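You operate a simulated robot arm through the tools that you are given. There is no shell and no other tool. Be economical: measure what you need, move in short steps, check, and stop when the job is done.

You run a simulated robot arm. Do the job below in one go: nothing can be reset, and whatever is moved stays where it is left.

JOB
Wipe the greasy spacer, gauge it and lay it on the field for its thickness.
Fine: use the folded rag and put it back; gauge arm up again; the other spacers stay. What is to be rubbed or washed off counts as gone when no trace of it is left.

The check looks at the end state, three seconds after you hand in, the way a careful person would. Anything else that was tipped, shoved, dropped, spilled or broken makes it a failure.

ROBOT AND FRAMES
A 7-joint arm with a two-finger gripper, hanging from a carriage that runs on a rail from [-1.257, -0.824] to [0.817, 0.535] (x, y) and turns from -5.952 to 6.039 rad about z. Base frame: it is fixed where the carriage stands at the start and does not move with it; the origin is on the floor, on the carriage's upright axis, x ahead of it, y to its left, z up; the surface under the hand at the start is at about z = 0.7. Readings come in m, rad, newtons and seconds.
With the tool pointing down near the work surface it reaches from about 0.2 to 0.72 m from the robot's upright axis, wherever it stands. Its first joint turns from -2.496 to 2.496 rad. Places, roughly: 19.5 mm field [0.7, 0.2, 0.7]; 20.0 mm field [0.6, 0.1, 0.7]; 20.5 mm field [0.5, 0, 0.7]; anvil of the thickness gauge [0.7, -0.1, 0.7]; folded rag (7x5x4 cm) [0.7, -0.2, 0.7]; gauge arm [0.6, -0.1, 0.9]; thickness read-out [0.6, -0.1, 0.8]. Payload 1.37 kg.
The TCP is the grasp point between the finger pads, 0.016 m short of the fingertips. In the tool frame z runs along the fingers and y along their closing line. Largest opening 0.092 m; the body of the gripper starts 0.074 m behind the TCP.
Orientation is told as [roll, pitch, yaw] about the base's x, y, z axes, in that order, counted from this pose: with the fingers straight down and closing along the base's y, the tool's x points along the base's -x, its y along +y and its z along -z.

CONTROLS
- The arm moves only by the tool move_arm. Its argument "plan" is text: rows parted by semicolons, each of 7 numbers parted by spaces: the shift along the tool's x, y, z in units of 25 mm (1.0 is 25 mm), then the turn, a rotation vector about the tool's x, y, z in units of 5 degrees (1.0 is 5 degrees), then the gripper command, from -1 (shut) to 1 (fully open), values between in proportion. In form: x y z ax ay az hand; .... A call has 1 to 8 rows; each row shifts and turns the commanded pose from where the row before left it, along the tool's axes as they then stand. A call with a number of a shift or a turn outside -1 to 1 is refused whole. Each row takes 0.2 s and may step no farther than 0.05 m and 0.15 rad from the row before; otherwise, or with a gripper value out of range, the whole call is refused. Where a pose cannot be reached the arm comes as near as it can. A force on the tool above 40 N (or 10 N above the force at the start of the call, whichever is more), or a blocked arm, ends the call early, and 0.2 s more pass. The fingers move at their own pace and stop on an object; they squeeze with about 26 N. The grip force told is the motor's: it shows also when the fingers shut on nothing. Time passes only in rows, and 0.2 s behind the last, so rows that do not move let the fingers close. It gives the time, the measured TCP pose, the force on the tool (base axes), the opening and the grip force at its end, in the units of the frame above (readings bear some noise), with the torque about the TCP (base axes, N m) and any sound that the robot's microphone picked up.
- Cameras (640 x 400 px; columns grow to the right, rows downward): "scene" is now at [0.2842, -0.015, 1.7114]; the picture's right is [-0.22, -0.97, 0.00], its down [-0.84, 0.19, -0.50] and it looks along [0.49, -0.11, -0.86] (base axes); focal length 268 px, centre (320, 200). "wrist" rides on the gripper at [0.071, 0.019, -0.111] in the tool frame; the picture's right is [-0.26, 0.97, 0.00], its down [-0.78, -0.21, -0.59] and it looks along [-0.57, -0.15, 0.81] (tool axes); focal length 280 px, centre (320, 200). There is no depth. A picture from a camera that has moved, and an enlarged one, comes with that camera's place and axes in the base frame and with its lens.
- camera(camera): a new picture of that camera. It takes no simulated time.
- raise_lower(by): slides the trunk up (or, below 0, down) by that many m; the arm and the scene camera ride with it, the base frame stays. It gives what a move gives, with no picture.
- base_move(legs): drives the robot by 1 to 6 legs, each [ahead, left, turn to the left] in m, m and rad, along the robot's own axes; the way and the turn of a leg run together, so that a leg with both is an arc; at most 1.5 m and 3.142 rad a leg. The arm and the cameras ride along, it lands a little off, and it stops where it bumps. It keeps to its track: a leg is cut to what the track allows. It gives what a move gives.
- head_to(pan, tilt): turns the head with the scene camera to pan (to the left, within 2.705 rad either way) and tilt (down, from -0.506 to 1.204), counted from straight ahead of the robot. It gives what a move gives.
- inspect(camera, box): a new picture of the part [left, top, right, bottom] of that camera's present view, enlarged. It takes no simulated time.
- close_job(): hands the job in; it is judged then, once.

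Work in short steps. Places have to be worked out from the pictures, the camera data and where the tool is seen: move nearer, look again, correct. Check each grasp and each placing, and mend what went wrong. You have 120 turns and 82 pictures in all, those below and enlarged ones among them. Open the gripper and draw the arm clear of the work before you hand the job in, unless the task says otherwise; then end with one line.

The tools are called after ">>>" by a JSON object that holds its "api" and its "payload". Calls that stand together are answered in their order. move_arm: Moves the arm, as the interface text tells. Its arguments: {"type":"object","properties":{"plan":{"type":"string"}},"required":["plan"]} The other tools are called the same way: raise_lower (by) slides the trunk up or down; base_move (legs) drives the base; head_to (pan, tilt) turns the head that bears the scene camera; camera (camera) takes a picture; inspect (camera, box) takes an enlarged picture of a part of a camera's view; close_job () hands the job in.

At the start:

```text
time: 0.0
tool_pos: [0.7654, -0.2281, 1.1491]
tcp_rot: [0.0, 0.0, -0.001]
wrist_force: [-0.3, -0.6, 0.5]
ft_torque: [0.01, -0.02, 0.01]
opening: 0.0921
gripper_force: 0.0
trunk travel left (down, up): [-0.375, 0.206]
robot x, y, heading: [-0.0022, -0.0025, 0.0]
head pan, tilt: [-0.227, 1.044]
```

scene: 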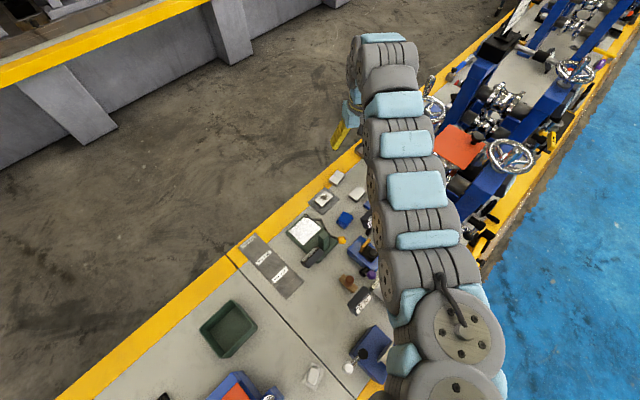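
wrist: 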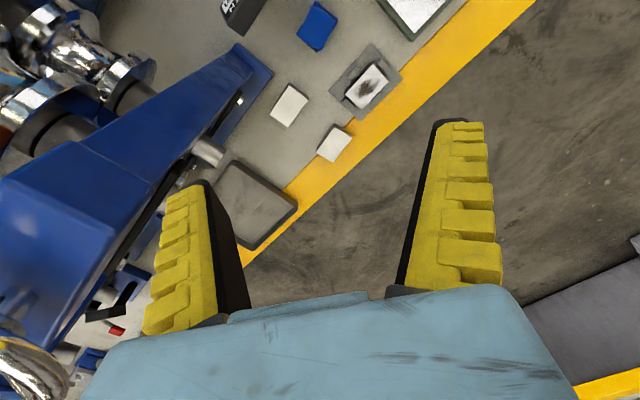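

The wrist view shows several white blocks, one with a dark smear on a grey tray. I take enlarged pictures to identify things.

>>> {"api": "inspect", "payload": {"camera": "scene", "box": [220, 150, 420, 300]}}

>>> {"api": "inspect", "payload": {"camera": "wrist", "box": [200, 0, 460, 163]}}

```text
2.67 times, centred on (320, 225) of scene
camera zoom: at [0.2842, -0.015, 1.7114], right [-0.22, -0.97, 0.0], down [-0.84, 0.19, -0.5], along [0.49, -0.11, -0.86], focal length 715 px, centre (320, 133)
```

zoom: 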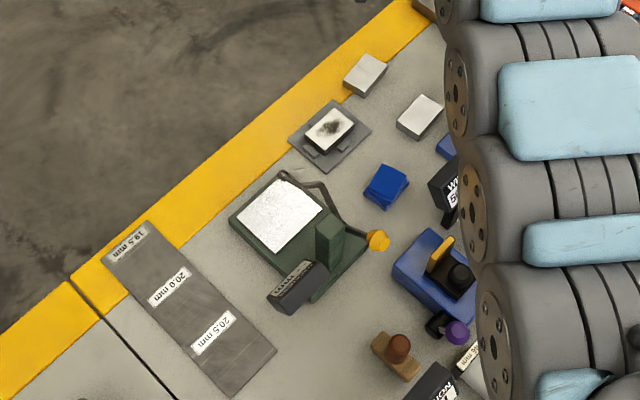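

```text
2.45 times, centred on (330, 82) of wrist
camera zoom: at [0.6948, -0.2085, 1.2618], right [0.26, 0.97, 0.0], down [0.78, -0.21, 0.59], along [0.57, -0.15, -0.81], focal length 688 px, centre (296, 491)
```

zoom: 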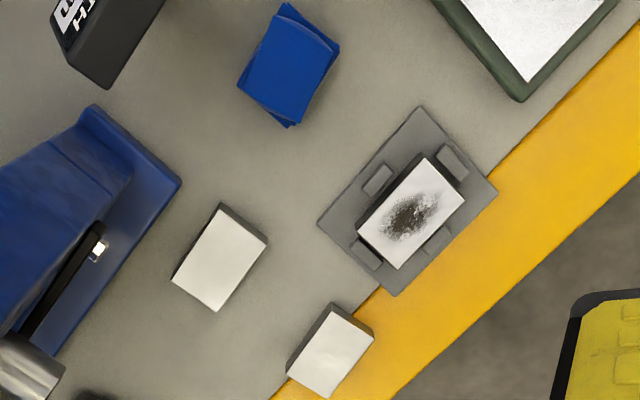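

The greasy spacer sits in a jig near (0.84,-0.16), rag near (0.72,-0.22). I pull the hand back toward the robot to view the gauge from its front.

>>> {"api": "move_arm", "payload": {"plan": "1 0.7 0 0 0 0 1;1 0.7 0 0 0 0 1;1 0.7 0 0 0 0 1;1 0.7 0 0 0 0 1;1 0.7 0 0 0 0 1;1 0.7 0 0 0 0 1;1 0.7 0 0 0 0 1;1 0.7 0 0 0 0 1"}}

>>> {"api": "camera", "payload": {"camera": "wrist"}}

>>> {"api": "camera", "payload": {"camera": "scene"}}

```text
time: 1.8
tool_pos: [0.7154, -0.1928, 1.1518]
tcp_rot: [0.001, 0.0, 0.0]
wrist_force: [-0.4, 1.0, -0.1]
ft_torque: [0.03, -0.03, -0.02]
opening: 0.092
gripper_force: 0.0
out of reach, approached as far as the arm can: row 3, 4, 5, 6, 7, 8
trunk travel left (down, up): [-0.375, 0.206]
robot x, y, heading: [-0.0022, -0.0009, -0.005]
head pan, tilt: [-0.227, 1.044]
```

```text
77 pictures are left
camera wrist: at [0.6446, -0.1736, 1.2627], right [0.26, 0.97, 0.0], down [0.78, -0.21, 0.59], along [0.57, -0.15, -0.81], focal length 280 px, centre (320, 200)
```

wrist: 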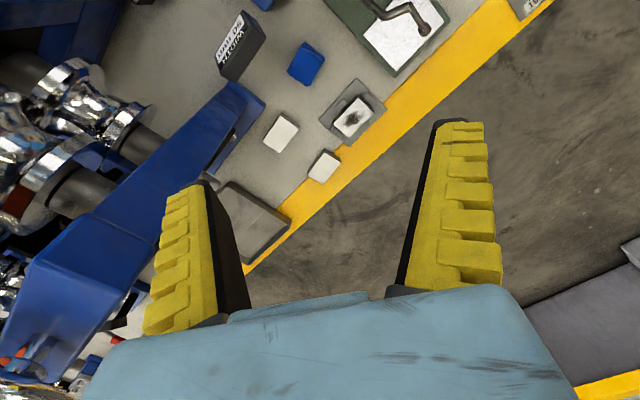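

```text
76 pictures are left
camera scene: at [0.2842, -0.015, 1.7114], right [-0.22, -0.97, 0.0], down [-0.84, 0.19, -0.5], along [0.49, -0.11, -0.86], focal length 268 px, centre (320, 200)
```

scene: 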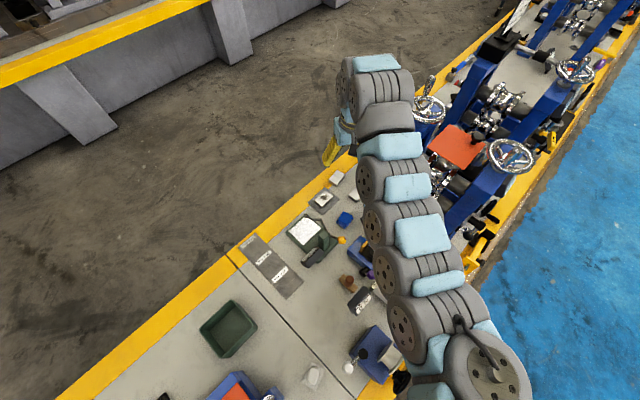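

At the current base, the spacer at ~0.86 m is beyond reach, so I drive forward along the rail to bring all work into 0.3–0.67 m, then look again.

>>> {"api": "base_move", "payload": {"legs": [[0.25, 0.165, 0]]}}

>>> {"api": "camera", "payload": {"camera": "scene"}}

```text
time: 3.9
tool_pos: [0.9657, -0.0302, 1.151]
tcp_rot: [0.0, 0.001, -0.003]
wrist_force: [0.0, -0.2, -0.5]
ft_torque: [-0.02, 0.0, -0.01]
opening: 0.0921
gripper_force: 0.2
trunk travel left (down, up): [-0.375, 0.206]
robot x, y, heading: [0.2504, 0.1641, -0.009]
head pan, tilt: [-0.227, 1.044]
```

```text
75 pictures are left
camera scene: at [0.5353, 0.1487, 1.7114], right [-0.23, -0.97, 0.0], down [-0.84, 0.2, -0.5], along [0.49, -0.11, -0.86], focal length 268 px, centre (320, 200)
```

scene: 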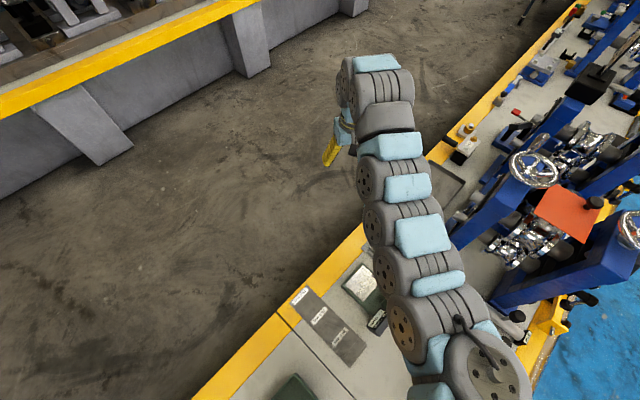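

The arm blocks the scene view now. I bring the hand back toward the table while lowering slightly, to view with the wrist camera.

>>> {"api": "move_arm", "payload": {"plan": "0 0 1 0 0 0 1;0 0 1 0 0 0 1;1 0 1 0 0 0 1;1 0 1 0 0 0 1;1 0 0 0 0 0 1;1 0 0 0 0 0 1;1 0 0 0 0 0 1;1 0 0 0 0 0 1"}}

>>> {"api": "camera", "payload": {"camera": "wrist"}}

```text
time: 5.7
tool_pos: [0.8321, -0.0466, 1.0092]
tcp_rot: [-0.002, -0.001, -0.004]
wrist_force: [-0.4, -0.3, 0.8]
ft_torque: [-0.02, 0.04, 0.0]
opening: 0.0919
gripper_force: 0.0
out of reach, approached as far as the arm can: row 3, 4, 5, 6, 7, 8
trunk travel left (down, up): [-0.375, 0.206]
robot x, y, heading: [0.2519, 0.1652, -0.004]
head pan, tilt: [-0.227, 1.044]
```

```text
74 pictures are left
camera wrist: at [0.763, -0.0281, 1.1194], right [0.27, 0.96, 0.0], down [0.78, -0.21, 0.59], along [0.57, -0.16, -0.81], focal length 280 px, centre (320, 200)
```

wrist: 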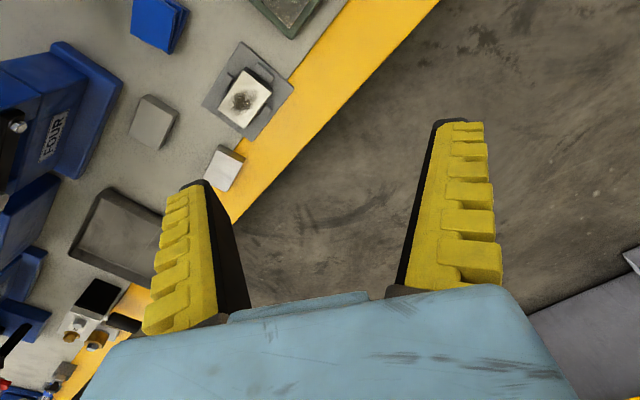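

The inner reach shrinks with height, so I raise the trunk 0.18 and then lower the arm relative to it.

>>> {"api": "raise_lower", "payload": {"by": 0.18}}

>>> {"api": "move_arm", "payload": {"plan": "0 0 1 0 0 0 1;0 0 1 0 0 0 1;0 0 1 0 0 0 1;0 0 1 0 0 0 1;1 0 1 0 0 0 1;1 0 1 0 0 0 1;1 0 0 0 0 0 1;1 0 0 0 0 0 1"}}

>>> {"api": "move_arm", "payload": {"plan": "1 0 0 0 0 0 1;1 0 0 0 0 0 1;1 0 0 0 0 0 1;1 0 0 0 0 0 1;1 0 0 0 0 0 1;1 0 0 0 0 0 1"}}

>>> {"api": "camera", "payload": {"camera": "wrist"}}

```text
time: 7.7
tool_pos: [0.8334, -0.0475, 1.1883]
tcp_rot: [0.0, -0.002, -0.003]
wrist_force: [0.3, -0.9, -0.5]
ft_torque: [-0.01, 0.02, 0.0]
opening: 0.0919
gripper_force: 0.0
trunk travel left (down, up): [-0.555, 0.026]
robot x, y, heading: [0.2509, 0.1617, -0.004]
head pan, tilt: [-0.227, 1.044]
```

```text
time: 9.4
tool_pos: [0.7335, -0.0455, 1.0384]
tcp_rot: [0.001, -0.002, -0.002]
wrist_force: [-0.6, 0.8, 0.2]
ft_torque: [0.03, 0.0, 0.01]
opening: 0.0919
gripper_force: 0.0
trunk travel left (down, up): [-0.555, 0.026]
robot x, y, heading: [0.2524, 0.1644, -0.003]
head pan, tilt: [-0.227, 1.044]
```

```text
time: 10.8
tool_pos: [0.5842, -0.0455, 1.0401]
tcp_rot: [-0.002, -0.002, -0.004]
wrist_force: [0.5, 0.3, 0.5]
ft_torque: [0.04, 0.01, -0.01]
opening: 0.0919
gripper_force: 0.0
trunk travel left (down, up): [-0.555, 0.026]
robot x, y, heading: [0.2475, 0.1657, -0.0]
head pan, tilt: [-0.227, 1.044]
```

```text
73 pictures are left
camera wrist: at [0.5127, -0.0264, 1.1506], right [0.26, 0.96, 0.0], down [0.78, -0.21, 0.59], along [0.57, -0.16, -0.81], focal length 280 px, centre (320, 200)
```

wrist: 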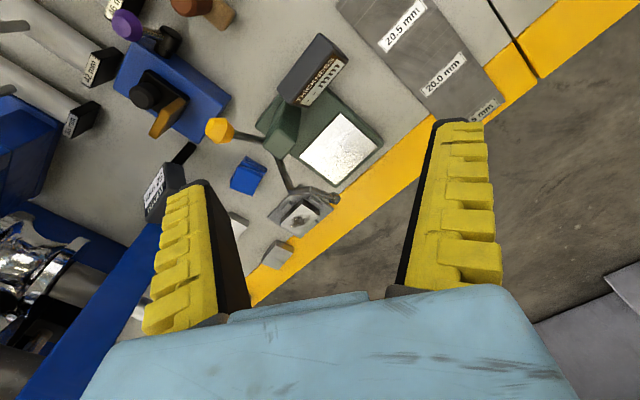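

Good view: the gauge with "THICKNESS – mm" read-out. I enlarge it.

>>> {"api": "inspect", "payload": {"camera": "wrist", "box": [190, 20, 410, 240]}}

>>> {"api": "camera", "payload": {"camera": "scene"}}

```text
1.82 times, centred on (300, 130) of wrist
camera zoom: at [0.5127, -0.0264, 1.1506], right [0.26, 0.96, 0.0], down [0.78, -0.21, 0.59], along [0.57, -0.16, -0.81], focal length 510 px, centre (356, 327)
```

zoom: 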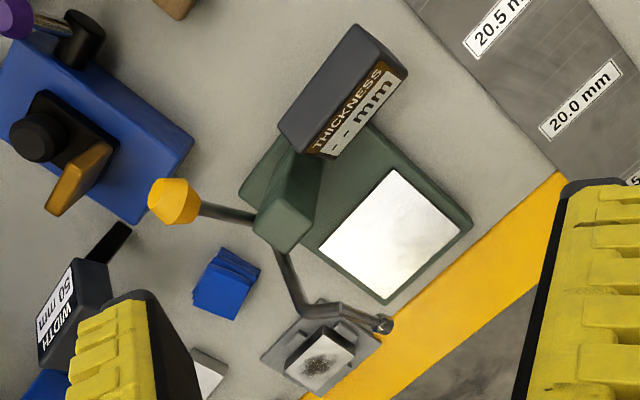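

```text
71 pictures are left
camera scene: at [0.5354, 0.1486, 1.8915], right [-0.23, -0.97, 0.0], down [-0.84, 0.2, -0.5], along [0.49, -0.11, -0.86], focal length 268 px, centre (320, 200)
```

scene: 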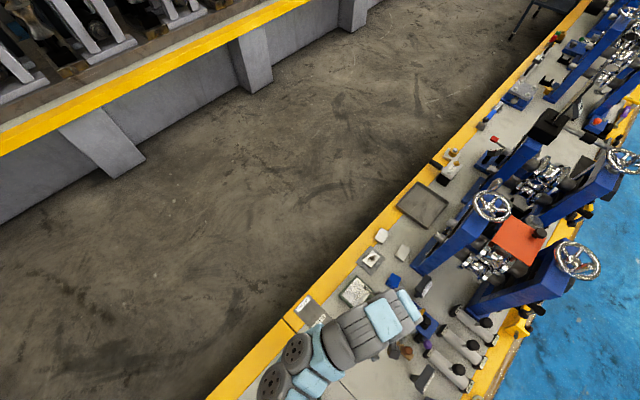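

The anvil is about (0.721,-0.055,0.72), the arm's tip raised at ~(0.705,-0.06,0.88), and its knob at ~(0.60,-0.165,0.85). I move above the rag (0.722,-0.214) to look closely.

>>> {"api": "move_arm", "payload": {"plan": "-0.69 -0.84 0 0 0 0 1;-0.69 -0.84 0 0 0 0 1;-0.69 -0.84 0 0 0 0 1;-0.69 -0.84 0 0 0 0 1;-0.69 -0.84 0 0 0 0 1;-0.69 -0.84 0 0 0 0 1;-0.69 -0.84 0 0 0 0 1;-0.69 -0.84 0 0 0 0 1"}}

>>> {"api": "camera", "payload": {"camera": "wrist"}}

>>> {"api": "camera", "payload": {"camera": "scene"}}

```text
time: 12.7
tool_pos: [0.7209, -0.2159, 1.0387]
tcp_rot: [0.0, 0.0, -0.003]
wrist_force: [0.1, 0.5, 0.2]
ft_torque: [0.0, -0.02, 0.02]
opening: 0.092
gripper_force: 0.1
trunk travel left (down, up): [-0.555, 0.026]
robot x, y, heading: [0.2509, 0.1654, 0.001]
head pan, tilt: [-0.227, 1.044]
```

```text
70 pictures are left
camera wrist: at [0.6504, -0.1966, 1.1496], right [0.27, 0.96, 0.0], down [0.78, -0.21, 0.59], along [0.57, -0.16, -0.81], focal length 280 px, centre (320, 200)
```

wrist: 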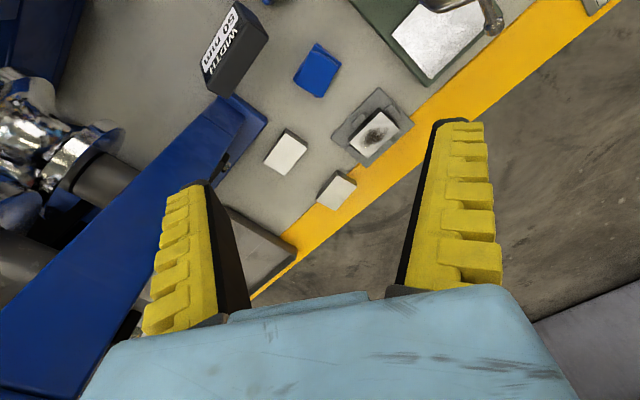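

```text
69 pictures are left
camera scene: at [0.5353, 0.1487, 1.8914], right [-0.23, -0.97, 0.0], down [-0.84, 0.2, -0.5], along [0.49, -0.11, -0.86], focal length 268 px, centre (320, 200)
```

scene: 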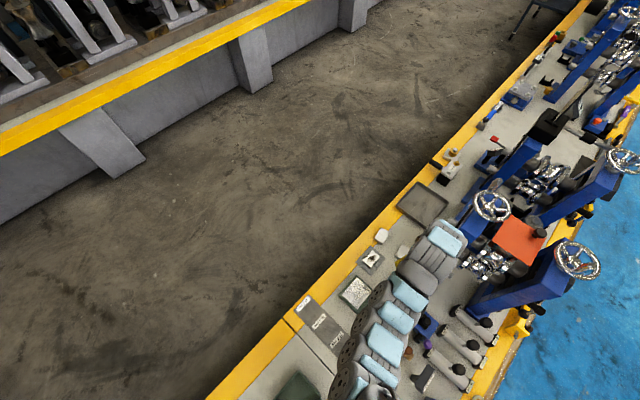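

I enlarge the rag, jig and spacers for orientation.

>>> {"api": "inspect", "payload": {"camera": "wrist", "box": [240, 20, 440, 220]}}

```text
2.00 times, centred on (340, 120) of wrist
camera zoom: at [0.6504, -0.1966, 1.1496], right [0.27, 0.96, 0.0], down [0.78, -0.21, 0.59], along [0.57, -0.16, -0.81], focal length 561 px, centre (280, 360)
```

zoom: 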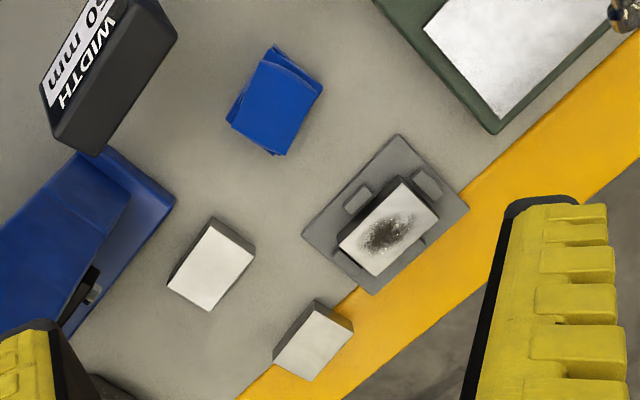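

The rag's long side runs at heading about -54°, the short (~4–5 cm) side at ~+38°. I yaw the hand by -52° while descending, then re-look.

>>> {"api": "move_arm", "payload": {"plan": "0 0 0 0 0 1 1;0 0 0 0 0 1 1;0 0 0 0 0 1 1;0 0 0 0 0 1 1;0 0 0 0 0 1 1;0 0 0.5 0 0 1 1;0 0 0.5 0 0 1 1;0 0 0.5 0 0 1 1"}}

>>> {"api": "move_arm", "payload": {"plan": "0 0 0.5 0 0 1 1;0 0 0.5 0 0 1 1;0 0 0.5 0 0 0.4 1;0 0 1 0 0 0 1"}}

>>> {"api": "camera", "payload": {"camera": "wrist"}}

```text
time: 14.4
tool_pos: [0.7216, -0.2142, 1.0005]
tcp_rot: [0.0, -0.002, -0.703]
wrist_force: [0.0, 0.0, -0.9]
ft_torque: [-0.01, -0.01, -0.02]
opening: 0.0921
gripper_force: 0.2
trunk travel left (down, up): [-0.555, 0.026]
robot x, y, heading: [0.2509, 0.1667, -0.002]
head pan, tilt: [-0.227, 1.044]
```

```text
time: 15.4
tool_pos: [0.7233, -0.2145, 0.9378]
tcp_rot: [0.002, -0.002, -0.912]
wrist_force: [0.2, 0.1, -0.4]
ft_torque: [0.04, -0.01, -0.04]
opening: 0.0919
gripper_force: 0.1
trunk travel left (down, up): [-0.555, 0.026]
robot x, y, heading: [0.2563, 0.163, -0.004]
head pan, tilt: [-0.227, 1.044]
```

```text
67 pictures are left
camera wrist: at [0.6943, -0.1473, 1.0492], right [0.92, 0.39, 0.0], down [0.31, -0.74, 0.59], along [0.23, -0.55, -0.81], focal length 280 px, centre (320, 200)
```

wrist: 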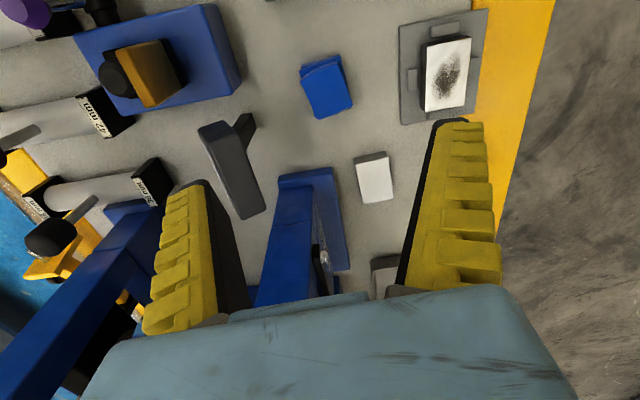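

The rag centre is ~(0.7345,-0.222), with its short side at heading ~42°. I correct the yaw by +4.3°, shift, and descend to z≈0.80.

>>> {"api": "move_arm", "payload": {"plan": "0 0 0 0 0 -0.86 1;-0.52 0.14 0.4 0 0 0 1;0 0 1 0 0 0 1;0 0 1 0 0 0 1;0 0 1 0 0 0 1;0 0 1 0 0 0 1;0 0 0.8 0 0 0 1;0 0 0 0 0 0 1"}}

>>> {"api": "camera", "payload": {"camera": "wrist"}}

```text
time: 17.1
tool_pos: [0.7311, -0.2182, 0.835]
tcp_rot: [0.001, -0.023, -0.829]
wrist_force: [7.2, 0.4, 32.6]
ft_torque: [-1.13, 1.9, 0.28]
opening: 0.086
gripper_force: 0.1
out of reach, approached as far as the arm can: row 6, 7
trunk travel left (down, up): [-0.555, 0.026]
robot x, y, heading: [0.2551, 0.1657, 0.001]
head pan, tilt: [-0.227, 1.044]
stopped in row 8: the force on the tool passed its limit at 47 N (the readings are from after the stop); the commanded pose is now the measured one
```

```text
66 pictures are left
camera wrist: at [0.6959, -0.1525, 0.9461], right [0.89, 0.46, 0.01], down [0.36, -0.71, 0.61], along [0.28, -0.54, -0.8], focal length 280 px, centre (320, 200)
```

wrist: 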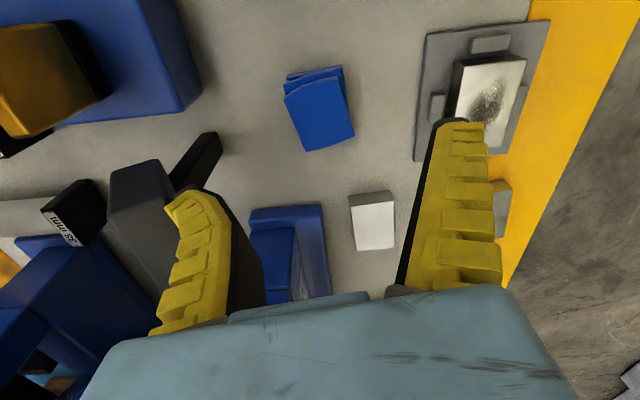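

The left finger touched something (the WIDTH read-out box) — I retreat upward at once and look.

>>> {"api": "move_arm", "payload": {"plan": "0 0 -1 0 0 0 1;0 0 -1 0 0 0 1;0 0 -0.5 0 0 0 1"}}

>>> {"api": "camera", "payload": {"camera": "wrist"}}

>>> {"api": "inspect", "payload": {"camera": "scene", "box": [320, 220, 480, 380]}}

```text
time: 17.9
tool_pos: [0.7225, -0.2157, 0.894]
tcp_rot: [-0.001, -0.01, -0.832]
wrist_force: [-0.6, -0.4, 0.0]
ft_torque: [0.0, 0.03, -0.02]
opening: 0.0917
gripper_force: 0.0
trunk travel left (down, up): [-0.555, 0.026]
robot x, y, heading: [0.2516, 0.1658, -0.005]
head pan, tilt: [-0.227, 1.044]
```

```text
65 pictures are left
camera wrist: at [0.6887, -0.1491, 1.0045], right [0.89, 0.46, 0.0], down [0.36, -0.71, 0.6], along [0.27, -0.53, -0.8], focal length 280 px, centre (320, 200)
```

wrist: 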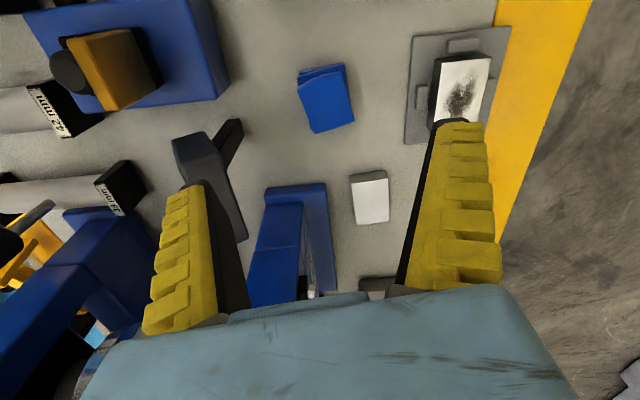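

```text
2.50 times, centred on (400, 300) of scene
camera zoom: at [0.5355, 0.1488, 1.8914], right [-0.23, -0.97, 0.0], down [-0.84, 0.2, -0.5], along [0.49, -0.11, -0.86], focal length 670 px, centre (120, -50)
```

zoom: 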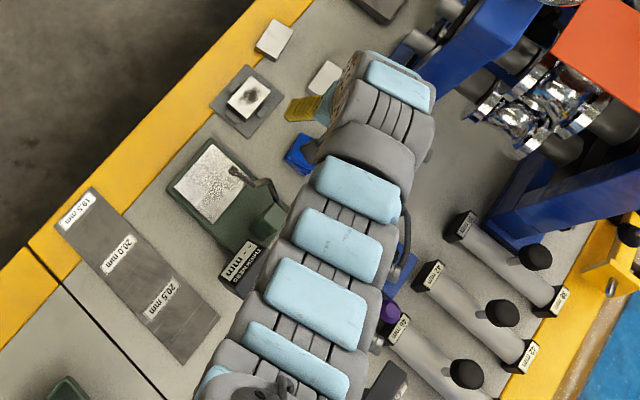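

Contact was the corner of the WIDTH box (top ~0.82) under the left finger; it seems unmoved. I'll instead grip along the rag's length with the camera on the far side: yaw a further -90°.

>>> {"api": "move_arm", "payload": {"plan": "-0.51 0.19 -1 0 0 0 1;0 0 -1 0 0 1 1;0 0 0 0 0 1 1;0 0 0 0 0 1 1;0 0 0 0 0 1 1;0 0 0 0 0 1 1;0 0 0 0 0 1 1;0 0 0 0 0 1 1"}}

>>> {"api": "move_arm", "payload": {"plan": "0 0 0 0 0 1 1;0 0 0 0 0 1 1;0 0 0 0 0 1 1;0 0 0 0 0 1 1;0 0 0 0 0 1 1;0 0 0 0 0 1 1;0 0 0 0 0 1 1;0 0 0 0 0 1 1"}}

```text
time: 19.7
tool_pos: [0.7354, -0.221, 0.9447]
tcp_rot: [0.008, -0.01, -1.446]
wrist_force: [0.4, 1.3, 0.7]
ft_torque: [0.04, -0.01, 0.0]
opening: 0.092
gripper_force: 0.0
trunk travel left (down, up): [-0.555, 0.026]
robot x, y, heading: [0.2473, 0.1644, -0.002]
head pan, tilt: [-0.227, 1.044]
```

```text
time: 21.5
tool_pos: [0.7348, -0.2212, 0.9441]
tcp_rot: [0.015, -0.003, -2.141]
wrist_force: [0.2, 0.5, 0.3]
ft_torque: [-0.02, 0.02, 0.03]
opening: 0.0919
gripper_force: 0.1
trunk travel left (down, up): [-0.555, 0.026]
robot x, y, heading: [0.2504, 0.1627, 0.0]
head pan, tilt: [-0.227, 1.044]
```

Clear so far. I finish the yaw (to -2.417) and correct the small tilt, then check the view.

>>> {"api": "move_arm", "payload": {"plan": "0 0 0 0 0 1 1;0 0 0 0 0 1 1;0 0 0 0 0 1 1;0 0 0 0.16 0 0.16 1;0 0 0 0 0 0 1"}}

>>> {"api": "raise_lower", "payload": {"by": -0.08}}

>>> {"api": "camera", "payload": {"camera": "wrist"}}

>>> {"api": "inspect", "payload": {"camera": "scene", "box": [320, 180, 500, 380]}}

```text
time: 22.7
tool_pos: [0.7353, -0.2208, 0.9444]
tcp_rot: [0.001, 0.001, -2.417]
wrist_force: [-0.1, -0.4, 0.3]
ft_torque: [0.02, -0.01, 0.02]
opening: 0.0918
gripper_force: 0.1
trunk travel left (down, up): [-0.555, 0.026]
robot x, y, heading: [0.253, 0.1682, -0.003]
head pan, tilt: [-0.227, 1.044]
```

```text
time: 23.9
tool_pos: [0.7351, -0.2199, 0.8646]
tcp_rot: [0.0, 0.001, -2.418]
wrist_force: [0.3, 0.2, 0.2]
ft_torque: [0.03, 0.0, 0.03]
opening: 0.0919
gripper_force: 0.0
trunk travel left (down, up): [-0.475, 0.106]
robot x, y, heading: [0.2496, 0.1644, 0.003]
head pan, tilt: [-0.227, 1.044]
```

```text
63 pictures are left
camera wrist: at [0.8018, -0.1883, 0.9765], right [0.44, -0.9, 0.0], down [-0.72, -0.36, 0.59], along [-0.53, -0.26, -0.81], focal length 280 px, centre (320, 200)
```

wrist: 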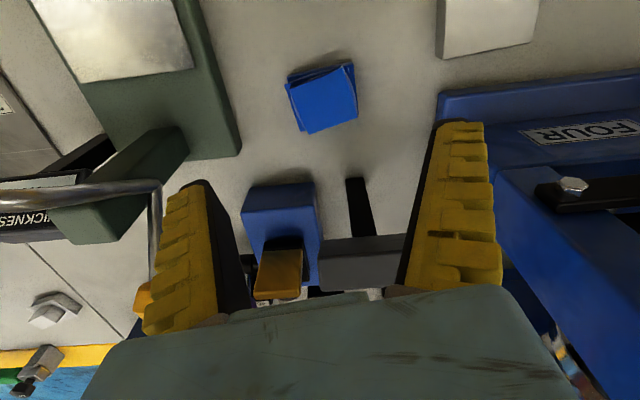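

```text
2.00 times, centred on (410, 280) of scene
camera zoom: at [0.5355, 0.1489, 1.8115], right [-0.23, -0.97, 0.0], down [-0.84, 0.2, -0.5], along [0.49, -0.11, -0.86], focal length 536 px, centre (140, 40)
```

zoom: 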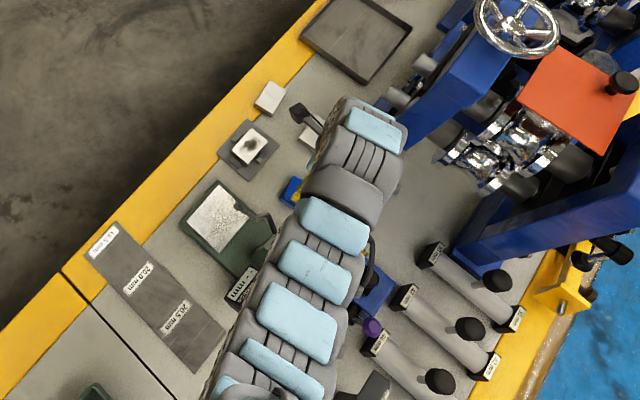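

The hand is aligned with the rag (centre ~(0.739,-0.2235)), and the left finger clears the gauge. I narrow the opening to ~8 cm, and descend carefully.

>>> {"api": "move_arm", "payload": {"plan": "0.04 0.2 0 0 0 0 0.7;0 0 0.8 0 0 0 0.7;0 0 0.8 0 0 0 0.7;0 0 0.8 0 0 0 0.7;0 0 0.8 0 0 0 0.7;0 0 0 0 0 0 0.7"}}

>>> {"api": "camera", "payload": {"camera": "wrist"}}

```text
time: 25.3
tool_pos: [0.7388, -0.2239, 0.7855]
tcp_rot: [0.0, 0.0, -2.416]
wrist_force: [0.4, 0.5, 0.6]
ft_torque: [-0.02, 0.01, 0.0]
opening: 0.0797
gripper_force: 1.0
trunk travel left (down, up): [-0.475, 0.106]
robot x, y, heading: [0.2523, 0.1639, -0.001]
head pan, tilt: [-0.227, 1.044]
```

```text
61 pictures are left
camera wrist: at [0.8056, -0.1909, 0.8978], right [0.44, -0.9, 0.0], down [-0.72, -0.36, 0.59], along [-0.53, -0.26, -0.81], focal length 280 px, centre (320, 200)
```

wrist: 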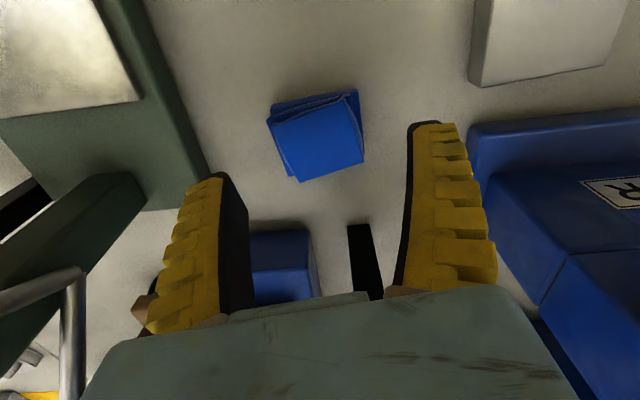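

Centred. Rag top looks ~0.73; I go down to TCP 0.729 (tips ~0.713) and close.

>>> {"api": "move_arm", "payload": {"plan": "0 0 0.8 0 0 0 0.7;0 0 0.8 0 0 0 0.7;0 0 0.65 0 0 0 0.7;0 0 0 0 0 0 0;0 0 0 0 0 0 -1;0 0 0 0 0 0 -1;0 0 0 0 0 0 -1"}}

>>> {"api": "camera", "payload": {"camera": "wrist"}}

```text
time: 26.9
tool_pos: [0.7307, -0.2152, 0.7584]
tcp_rot: [0.0, 0.001, -2.415]
wrist_force: [0.1, 0.0, -0.5]
ft_torque: [0.02, -0.02, 0.02]
opening: 0.0001
gripper_force: 26.1
out of reach, approached as far as the arm can: row 1, 2, 3
trunk travel left (down, up): [-0.475, 0.106]
robot x, y, heading: [0.2497, 0.1624, -0.002]
head pan, tilt: [-0.227, 1.044]
```

```text
60 pictures are left
camera wrist: at [0.7966, -0.1829, 0.8694], right [0.44, -0.9, 0.0], down [-0.72, -0.36, 0.59], along [-0.53, -0.26, -0.81], focal length 280 px, centre (320, 200)
```

wrist: 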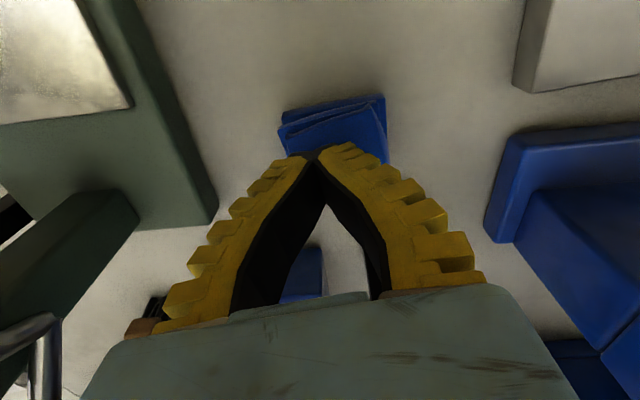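

The arm ran out of downward reach because the trunk is high. I open, lift the hand, lower the trunk by 0.1, and retry.

>>> {"api": "move_arm", "payload": {"plan": "0 0 0 0 0 0 0.7;0 0 0 0 0 0 0.7;0 0 -1 0 0 0 0.7;0 0 -1 0 0 0 0.7;0 0 -1 0 0 0 0.7;0 0 -1 0 0 0 0.7;0 0 0 0 0 0 0.7"}}

>>> {"api": "raise_lower", "payload": {"by": -0.1}}

```text
time: 28.5
tool_pos: [0.7327, -0.2149, 0.8592]
tcp_rot: [0.001, 0.002, -2.416]
wrist_force: [0.5, 0.3, -0.4]
ft_torque: [-0.01, 0.04, 0.01]
opening: 0.0797
gripper_force: 1.2
trunk travel left (down, up): [-0.475, 0.106]
robot x, y, heading: [0.2479, 0.1618, 0.005]
head pan, tilt: [-0.227, 1.044]
```

```text
time: 29.8
tool_pos: [0.7319, -0.2147, 0.7586]
tcp_rot: [0.001, 0.0, -2.417]
wrist_force: [0.7, -0.1, 0.6]
ft_torque: [-0.01, 0.0, -0.02]
opening: 0.0794
gripper_force: 1.0
trunk travel left (down, up): [-0.375, 0.206]
robot x, y, heading: [0.2528, 0.1678, -0.001]
head pan, tilt: [-0.227, 1.044]
```

Now I recentre on the rag at (0.739,-0.2235), descend to 0.729 and close.

>>> {"api": "move_arm", "payload": {"plan": "0 0.45 0 0 0 0 0.7;0 0 0.6 0 0 0 0.7;0 0 0.58 0 0 0 0.7;0 0 0 0 0 0 0.2;0 0 0 0 0 0 -1;0 0 0 0 0 0 -1;0 0 0 0 0 0 -1"}}

>>> {"api": "camera", "payload": {"camera": "wrist"}}

```text
time: 31.4
tool_pos: [0.74, -0.2226, 0.7284]
tcp_rot: [-0.001, -0.001, -2.416]
wrist_force: [-0.3, 0.1, 0.3]
ft_torque: [0.0, 0.01, -0.02]
opening: 0.06
gripper_force: 26.0
trunk travel left (down, up): [-0.375, 0.206]
robot x, y, heading: [0.2531, 0.1633, -0.0]
head pan, tilt: [-0.227, 1.044]
```

```text
59 pictures are left
camera wrist: at [0.8066, -0.1905, 0.8398], right [0.44, -0.9, 0.0], down [-0.72, -0.36, 0.59], along [-0.53, -0.26, -0.81], focal length 280 px, centre (320, 200)
```

wrist: 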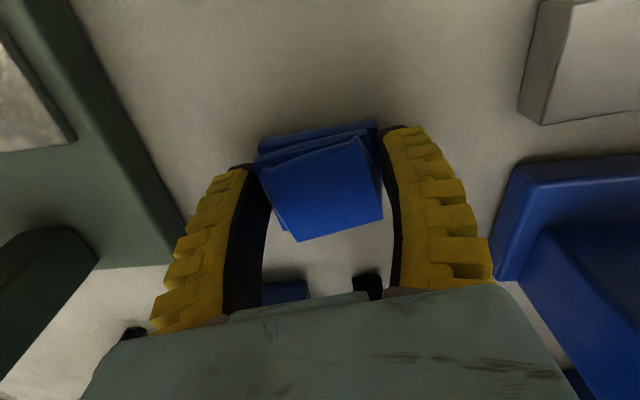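

The rag is held (6 cm). I lift to ~0.80 and carry it above the greasy spacer at (0.845,-0.161).

>>> {"api": "move_arm", "payload": {"plan": "0 0 -1 0 0 0 -1;0 0 -1 0 0 0 -1;0 0 -1 0 0 0 -1;0.956 0.187 0 0 0 0 -1;0.956 0.187 0 0 0 0 -1;0.956 0.187 0 0 0 0 -1;0.956 0.187 0 0 0 0 -1;0.956 0.187 0 0 0 0 -1"}}

>>> {"api": "camera", "payload": {"camera": "wrist"}}

>>> {"api": "camera", "payload": {"camera": "scene"}}

```text
time: 33.2
tool_pos: [0.8455, -0.16, 0.8048]
tcp_rot: [0.0, -0.001, -2.414]
wrist_force: [-0.7, -0.3, -0.8]
ft_torque: [0.02, 0.01, -0.03]
opening: 0.0598
gripper_force: 25.6
trunk travel left (down, up): [-0.375, 0.206]
robot x, y, heading: [0.2493, 0.1643, -0.0]
head pan, tilt: [-0.227, 1.044]
```

```text
58 pictures are left
camera wrist: at [0.9113, -0.1281, 0.9157], right [0.44, -0.9, 0.0], down [-0.72, -0.36, 0.59], along [-0.53, -0.26, -0.81], focal length 280 px, centre (320, 200)
```

wrist: 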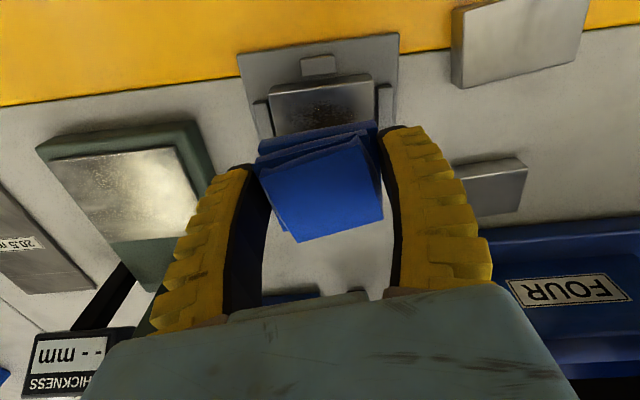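

```text
57 pictures are left
camera scene: at [0.5355, 0.149, 1.7114], right [-0.23, -0.97, 0.0], down [-0.84, 0.2, -0.5], along [0.49, -0.11, -0.86], focal length 268 px, centre (320, 200)
```

scene: 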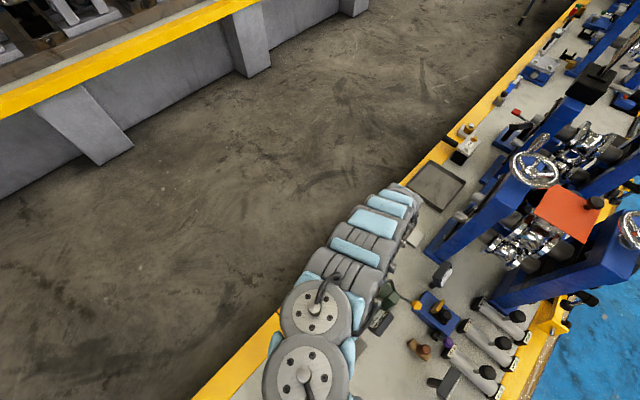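

Rag is over the spacer. I descend gently toward contact (expected TCP ~0.755).

>>> {"api": "move_arm", "payload": {"plan": "0 0 0.8 0 0 0 -1;0 0 0.8 0 0 0 -1;0 0 0.2 0 0 0 -1;0 0 0 0 0 0 -1"}}

```text
time: 34.2
tool_pos: [0.8445, -0.1617, 0.7599]
tcp_rot: [-0.001, -0.001, -2.417]
wrist_force: [0.8, -0.1, -0.7]
ft_torque: [0.01, 0.03, -0.04]
opening: 0.0602
gripper_force: 26.1
trunk travel left (down, up): [-0.375, 0.206]
robot x, y, heading: [0.2483, 0.1647, 0.0]
head pan, tilt: [-0.227, 1.044]
```

No contact yet; I continue in 2–3 mm steps.

>>> {"api": "move_arm", "payload": {"plan": "0 0 0.12 0 0 0 -1;0 0 0.08 0 0 0 -1;0 0 0 0 0 0 -1"}}

>>> {"api": "move_arm", "payload": {"plan": "0 0 0.1 0 0 0 -1;0 0 0 0 0 0 -1"}}

```text
time: 35.0
tool_pos: [0.844, -0.161, 0.755]
tcp_rot: [0.001, -0.001, -2.417]
wrist_force: [-0.8, 0.4, -1.0]
ft_torque: [-0.03, 0.02, 0.01]
opening: 0.0603
gripper_force: 26.0
trunk travel left (down, up): [-0.375, 0.206]
robot x, y, heading: [0.2509, 0.1647, -0.003]
head pan, tilt: [-0.227, 1.044]
```

```text
time: 35.6
tool_pos: [0.8454, -0.1619, 0.753]
tcp_rot: [0.001, 0.0, -2.417]
wrist_force: [-8.9, 5.3, 24.7]
ft_torque: [0.16, 0.11, -0.06]
opening: 0.0611
gripper_force: 25.9
trunk travel left (down, up): [-0.375, 0.206]
robot x, y, heading: [0.2508, 0.164, -0.003]
head pan, tilt: [-0.227, 1.044]
```

Contact at 0.753 with 25 N. I ease up 0.8 mm and rub along the spacer's long axis.

>>> {"api": "move_arm", "payload": {"plan": "-0.12 0.6 -0.03 0 0 0 -1;0.12 -0.6 0 0 0 0 -1;0.12 -0.6 0 0 0 0 -1;-0.12 0.6 0 0 0 0 -1;-0.12 0.6 0 0 0 0 -1;0.12 -0.6 0 0 0 0 -1;0.12 -0.6 0 0 0 0 -1;-0.12 0.6 0 0 0 0 -1"}}

```text
time: 37.4
tool_pos: [0.8449, -0.1621, 0.7538]
tcp_rot: [0.001, -0.002, -2.416]
wrist_force: [-2.6, -1.2, 4.9]
ft_torque: [0.11, 0.01, 0.01]
opening: 0.0602
gripper_force: 26.1
trunk travel left (down, up): [-0.375, 0.206]
robot x, y, heading: [0.2535, 0.1633, -0.004]
head pan, tilt: [-0.227, 1.044]
```

Pressure is ~5 N. I rub with offset strokes to both sides, pressed slightly more.

>>> {"api": "move_arm", "payload": {"plan": "0.4 0.08 0.02 0 0 0 -1;-0.16 0.8 0 0 0 0 -1;0.16 -0.8 0 0 0 0 -1;0.16 -0.8 0 0 0 0 -1;-0.16 0.8 0 0 0 0 -1;-0.8 -0.16 0 0 0 0 -1;-0.16 0.8 0 0 0 0 -1;0.16 -0.8 0 0 0 0 -1"}}

>>> {"api": "move_arm", "payload": {"plan": "0.16 -0.8 0 0 0 0 -1;-0.16 0.8 0 0 0 0 -1;0.8 0.16 0 0 0 0 -1;-0.8 -0.16 0 0 0 0 -1;0.8 0.16 0 0 0 0 -1;-0.4 -0.08 -0.5 0 0 0 -1;0 0 -1 0 0 0 -1;-1 -0.2 -0.5 0 0 0 -1"}}

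>>> {"api": "move_arm", "payload": {"plan": "-1 -0.2 0 0 0 0 -1;-1 -0.2 0 0 0 0 -1"}}

>>> {"api": "camera", "payload": {"camera": "wrist"}}

```text
time: 39.2
tool_pos: [0.8359, -0.1669, 0.7533]
tcp_rot: [0.002, 0.002, -2.417]
wrist_force: [0.5, -0.6, -0.9]
ft_torque: [0.04, -0.02, 0.03]
opening: 0.06
gripper_force: 26.3
trunk travel left (down, up): [-0.375, 0.206]
robot x, y, heading: [0.2515, 0.1682, -0.005]
head pan, tilt: [-0.227, 1.044]
```

```text
time: 41.0
tool_pos: [0.8227, -0.1735, 0.802]
tcp_rot: [-0.001, 0.0, -2.418]
wrist_force: [0.5, -0.6, -0.2]
ft_torque: [-0.02, 0.04, 0.04]
opening: 0.0601
gripper_force: 26.1
trunk travel left (down, up): [-0.375, 0.206]
robot x, y, heading: [0.2513, 0.1636, -0.003]
head pan, tilt: [-0.227, 1.044]
```

```text
time: 41.6
tool_pos: [0.7791, -0.1995, 0.8027]
tcp_rot: [-0.003, 0.001, -2.416]
wrist_force: [0.5, 0.1, -1.3]
ft_torque: [-0.05, 0.01, 0.0]
opening: 0.06
gripper_force: 25.6
trunk travel left (down, up): [-0.375, 0.206]
robot x, y, heading: [0.2517, 0.1677, -0.003]
head pan, tilt: [-0.227, 1.044]
```

```text
56 pictures are left
camera wrist: at [0.8459, -0.1666, 0.9141], right [0.44, -0.9, 0.0], down [-0.72, -0.36, 0.59], along [-0.53, -0.26, -0.81], focal length 280 px, centre (320, 200)
```

wrist: 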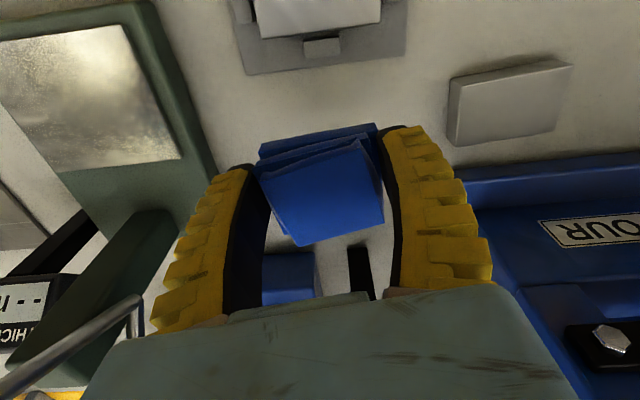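

I raise and shift so the camera sees the whole spacer.

>>> {"api": "move_arm", "payload": {"plan": "1 0.2 -1 0 0 0 -1;1 0.2 -1 0 0 0 -1;0.4 0.1 -1 0 0 0 -1;0 0 0 0 0 0 -1"}}

>>> {"api": "inspect", "payload": {"camera": "wrist", "box": [220, 0, 420, 125]}}

```text
time: 42.6
tool_pos: [0.8325, -0.1688, 0.8781]
tcp_rot: [0.0, -0.002, -2.417]
wrist_force: [-0.5, 0.6, -0.4]
ft_torque: [-0.03, 0.0, 0.0]
opening: 0.0604
gripper_force: 25.6
trunk travel left (down, up): [-0.375, 0.206]
robot x, y, heading: [0.2492, 0.1621, -0.004]
head pan, tilt: [-0.227, 1.044]
```

```text
3.20 times, centred on (320, 62) of wrist
camera zoom: at [0.8988, -0.1367, 0.9896], right [0.44, -0.9, 0.0], down [-0.72, -0.36, 0.59], along [-0.53, -0.26, -0.81], focal length 897 px, centre (320, 640)
```

zoom: 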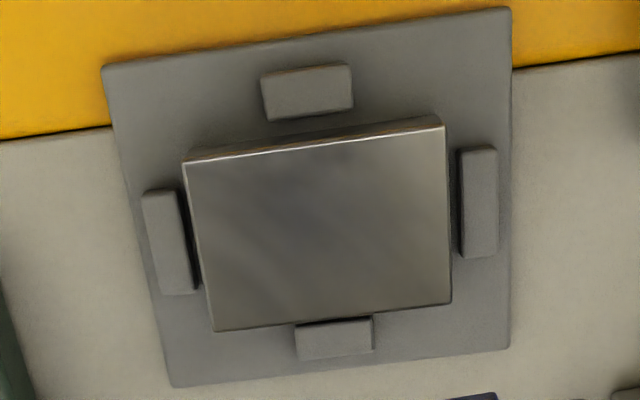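

Mostly clean, but there may be faint smears in the middle. I give it another firmer rub to be safe.

>>> {"api": "move_arm", "payload": {"plan": "0.57 0.11 0.9 0 0 0 -1;0 0 1 0 0 0 -1;0 0 1 0 0 0 -1;0 0 1 0 0 0 -1;0 0 0.9 0 0 0 -1;0 0 0.15 0 0 0 -1;0 0 0 0 0 0 -1"}}

```text
time: 44.2
tool_pos: [0.8435, -0.1627, 0.753]
tcp_rot: [0.001, 0.0, -2.418]
wrist_force: [-0.2, 0.5, -0.5]
ft_torque: [-0.01, -0.02, 0.0]
opening: 0.0602
gripper_force: 26.3
trunk travel left (down, up): [-0.375, 0.206]
robot x, y, heading: [0.2553, 0.1677, -0.002]
head pan, tilt: [-0.227, 1.044]
```

No contact yet; press 1.2 mm further and check.

>>> {"api": "move_arm", "payload": {"plan": "0 0 0.05 0 0 0 -1;0 0 0 0 0 0 -1"}}

```text
time: 44.8
tool_pos: [0.8447, -0.1634, 0.7534]
tcp_rot: [0.0, 0.0, -2.418]
wrist_force: [0.0, -1.0, -0.9]
ft_torque: [-0.03, -0.01, -0.02]
opening: 0.0602
gripper_force: 26.1
trunk travel left (down, up): [-0.375, 0.206]
robot x, y, heading: [0.251, 0.1643, -0.001]
head pan, tilt: [-0.227, 1.044]
```

>>> {"api": "move_arm", "payload": {"plan": "0 0 0.05 0 0 0 -1;0 0 0 0 0 0 -1"}}

```text
time: 45.4
tool_pos: [0.8452, -0.1631, 0.7519]
tcp_rot: [0.0, -0.001, -2.417]
wrist_force: [-8.6, 4.2, 22.4]
ft_torque: [0.23, 0.08, 0.05]
opening: 0.0607
gripper_force: 26.3
trunk travel left (down, up): [-0.375, 0.206]
robot x, y, heading: [0.2522, 0.1637, -0.001]
head pan, tilt: [-0.227, 1.044]
```

Contact with 22 N again; I rub long and crosswise at this pressure.

>>> {"api": "move_arm", "payload": {"plan": "-0.12 0.6 0 0 0 0 -1;0.12 -0.6 0 0 0 0 -1;0.12 -0.6 0 0 0 0 -1;-0.12 0.6 0 0 0 0 -1;0.4 0.08 0 0 0 0 -1;-0.12 0.6 0 0 0 0 -1;0.12 -0.6 0 0 0 0 -1;0.12 -0.6 0 0 0 0 -1"}}

>>> {"api": "move_arm", "payload": {"plan": "-0.12 0.6 0 0 0 0 -1;-0.7 -0.14 0.02 0 0 0 -1;-0.12 0.6 0 0 0 0 -1;0.12 -0.6 0 0 0 0 -1;0.12 -0.6 0 0 0 0 -1;-0.12 0.6 0 0 0 0 -1;0.6 0.12 0 0 0 0 -1;-0.6 -0.12 0 0 0 0 -1"}}

>>> {"api": "move_arm", "payload": {"plan": "0 0 -1 0 0 0 -1;0 0 -1 0 0 0 -1;0 0 -1 0 0 0 -1;0 0 -1 0 0 0 -1;0 0 -1 0 0 0 -1;0 0 0 0 0 0 -1"}}

>>> {"api": "inspect", "payload": {"camera": "wrist", "box": [220, 0, 520, 187]}}

```text
time: 47.2
tool_pos: [0.8447, -0.1444, 0.7511]
tcp_rot: [0.001, 0.001, -2.416]
wrist_force: [-0.1, -0.7, 2.8]
ft_torque: [0.06, -0.01, 0.0]
opening: 0.0604
gripper_force: 26.0
trunk travel left (down, up): [-0.375, 0.206]
robot x, y, heading: [0.253, 0.1629, 0.003]
head pan, tilt: [-0.227, 1.044]
```

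```text
time: 49.0
tool_pos: [0.8389, -0.1646, 0.7515]
tcp_rot: [0.001, 0.002, -2.415]
wrist_force: [-0.2, 0.0, 3.7]
ft_torque: [0.15, 0.04, -0.01]
opening: 0.0607
gripper_force: 26.0
trunk travel left (down, up): [-0.375, 0.206]
robot x, y, heading: [0.2521, 0.1686, -0.004]
head pan, tilt: [-0.227, 1.044]
```

```text
time: 50.4
tool_pos: [0.8378, -0.1658, 0.8728]
tcp_rot: [0.001, 0.0, -2.417]
wrist_force: [0.1, -0.3, 0.0]
ft_torque: [-0.02, 0.03, 0.01]
opening: 0.0603
gripper_force: 25.9
trunk travel left (down, up): [-0.375, 0.206]
robot x, y, heading: [0.2511, 0.1644, -0.003]
head pan, tilt: [-0.227, 1.044]
```

```text
2.13 times, centred on (370, 94) of wrist
camera zoom: at [0.9041, -0.1332, 0.9851], right [0.44, -0.9, 0.0], down [-0.72, -0.36, 0.59], along [-0.53, -0.26, -0.81], focal length 598 px, centre (213, 427)
```

zoom: 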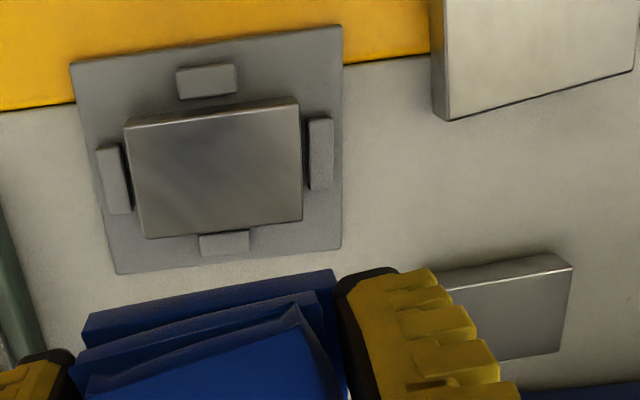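

The spacer looks clean now. I carry the rag back to its exact former place (TCP 0.740,-0.2226,0.7284).

>>> {"api": "move_arm", "payload": {"plan": "-0.888 -0.178 0.4 0 0 0 -1;-0.888 -0.178 0.4 0 0 0 -1;-0.888 -0.178 0.4 0 0 0 -1;-0.888 -0.178 0.4 0 0 0 -1;-0.888 -0.178 0.4 0 0 0 -1;0 0 0.9 0 0 0 -1;0 0 0.9 0 0 0 -1;0 0 0.9 0 0 0 -1"}}

```text
time: 52.2
tool_pos: [0.739, -0.2208, 0.7577]
tcp_rot: [0.002, 0.002, -2.417]
wrist_force: [0.0, -0.5, -0.5]
ft_torque: [0.01, 0.01, -0.01]
opening: 0.0606
gripper_force: 25.8
trunk travel left (down, up): [-0.375, 0.206]
robot x, y, heading: [0.2533, 0.1674, -0.005]
head pan, tilt: [-0.227, 1.044]
```

I lower to just above the table, check contact, then release.

>>> {"api": "move_arm", "payload": {"plan": "0 0.07 0.6 0 0 0 -1;0 0 0.45 0 0 0 -1;0 0 0.08 0 0 0 -1;0 0 0 0 0 0 -1"}}

```text
time: 53.2
tool_pos: [0.7401, -0.2241, 0.7295]
tcp_rot: [0.0, -0.001, -2.417]
wrist_force: [-0.1, -1.4, -0.7]
ft_torque: [-0.01, 0.0, -0.01]
opening: 0.0605
gripper_force: 25.9
trunk travel left (down, up): [-0.375, 0.206]
robot x, y, heading: [0.2533, 0.1634, -0.004]
head pan, tilt: [-0.227, 1.044]
```

>>> {"api": "move_arm", "payload": {"plan": "0 0 0.05 0 0 0 -1;0 0 0 0 0 0 -1"}}

```text
time: 53.8
tool_pos: [0.7393, -0.2235, 0.7277]
tcp_rot: [0.0, -0.002, -2.417]
wrist_force: [0.2, 0.6, -0.8]
ft_torque: [-0.01, -0.01, 0.0]
opening: 0.0605
gripper_force: 26.3
trunk travel left (down, up): [-0.375, 0.206]
robot x, y, heading: [0.2522, 0.1653, -0.003]
head pan, tilt: [-0.227, 1.044]
```

At the original height; I release to 8 cm opening and rise.

>>> {"api": "move_arm", "payload": {"plan": "0 0 0.03 0 0 0 -1;0 0 0 0 0 0 0.5;0 0 0 0 0 0 0.7;0 0 0 0 0 0 0.7;0 0 -0.7 0 0 0 0.7;0 0 -1 0 0 0 0.7;0 0 -1 0 0 0 0.7;0 0 -1 0 0 0 0.7"}}

>>> {"api": "camera", "payload": {"camera": "wrist"}}

```text
time: 55.6
tool_pos: [0.7408, -0.2251, 0.82]
tcp_rot: [-0.003, 0.0, -2.419]
wrist_force: [-0.3, -0.9, -0.7]
ft_torque: [0.03, -0.02, 0.02]
opening: 0.0795
gripper_force: 0.3
trunk travel left (down, up): [-0.375, 0.206]
robot x, y, heading: [0.2539, 0.1668, -0.002]
head pan, tilt: [-0.227, 1.044]
```

```text
53 pictures are left
camera wrist: at [0.8069, -0.1921, 0.9304], right [0.44, -0.9, 0.0], down [-0.72, -0.36, 0.59], along [-0.53, -0.26, -0.81], focal length 280 px, centre (320, 200)
```

wrist: 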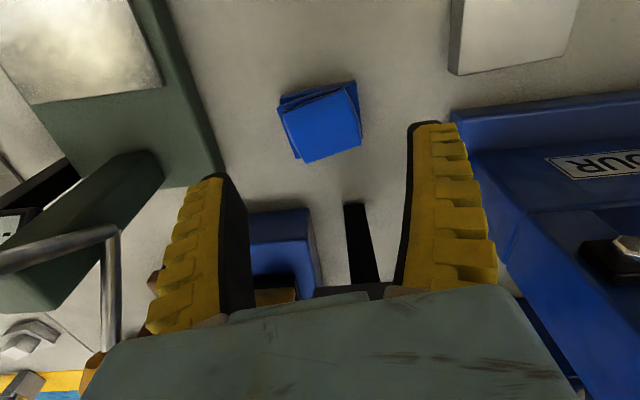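

The rag is back in place. Before taking the spacer I view the gauge from the aisle side to understand its arm.

>>> {"api": "move_arm", "payload": {"plan": "0.5 0 -1 0 0 0 0.7;0.5 0 -1 0 0 0 0.7;0.5 0 -1 0 0 0 0.7;0.5 0 -1 0 0 0 0.7;1 -0.87 -0.4 0 0 0 0.7;1 -0.87 0 0 0 0 0.7;1 -0.87 0 0 0 0 0.7;0.8 -0.87 0 0 0 0 0.7"}}

>>> {"api": "camera", "payload": {"camera": "wrist"}}

```text
time: 57.4
tool_pos: [0.8381, -0.0921, 0.9137]
tcp_rot: [-0.002, 0.001, -2.416]
wrist_force: [0.9, -0.2, 0.7]
ft_torque: [0.02, -0.03, 0.02]
opening: 0.0796
gripper_force: 0.7
out of reach, approached as far as the arm can: row 5, 6, 7, 8
trunk travel left (down, up): [-0.375, 0.206]
robot x, y, heading: [0.253, 0.1665, -0.003]
head pan, tilt: [-0.227, 1.044]
```

```text
52 pictures are left
camera wrist: at [0.9042, -0.0595, 1.0254], right [0.44, -0.9, 0.0], down [-0.72, -0.36, 0.59], along [-0.53, -0.26, -0.81], focal length 280 px, centre (320, 200)
```

wrist: 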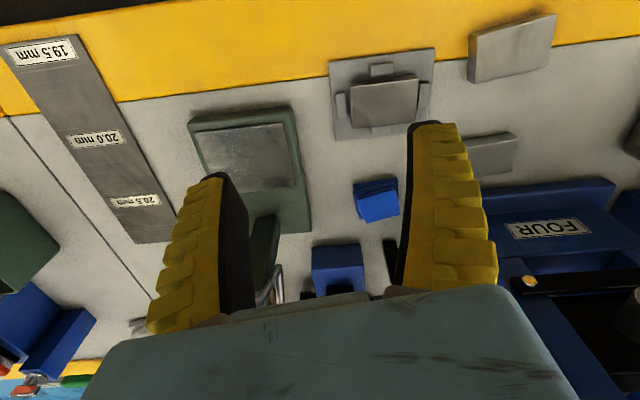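

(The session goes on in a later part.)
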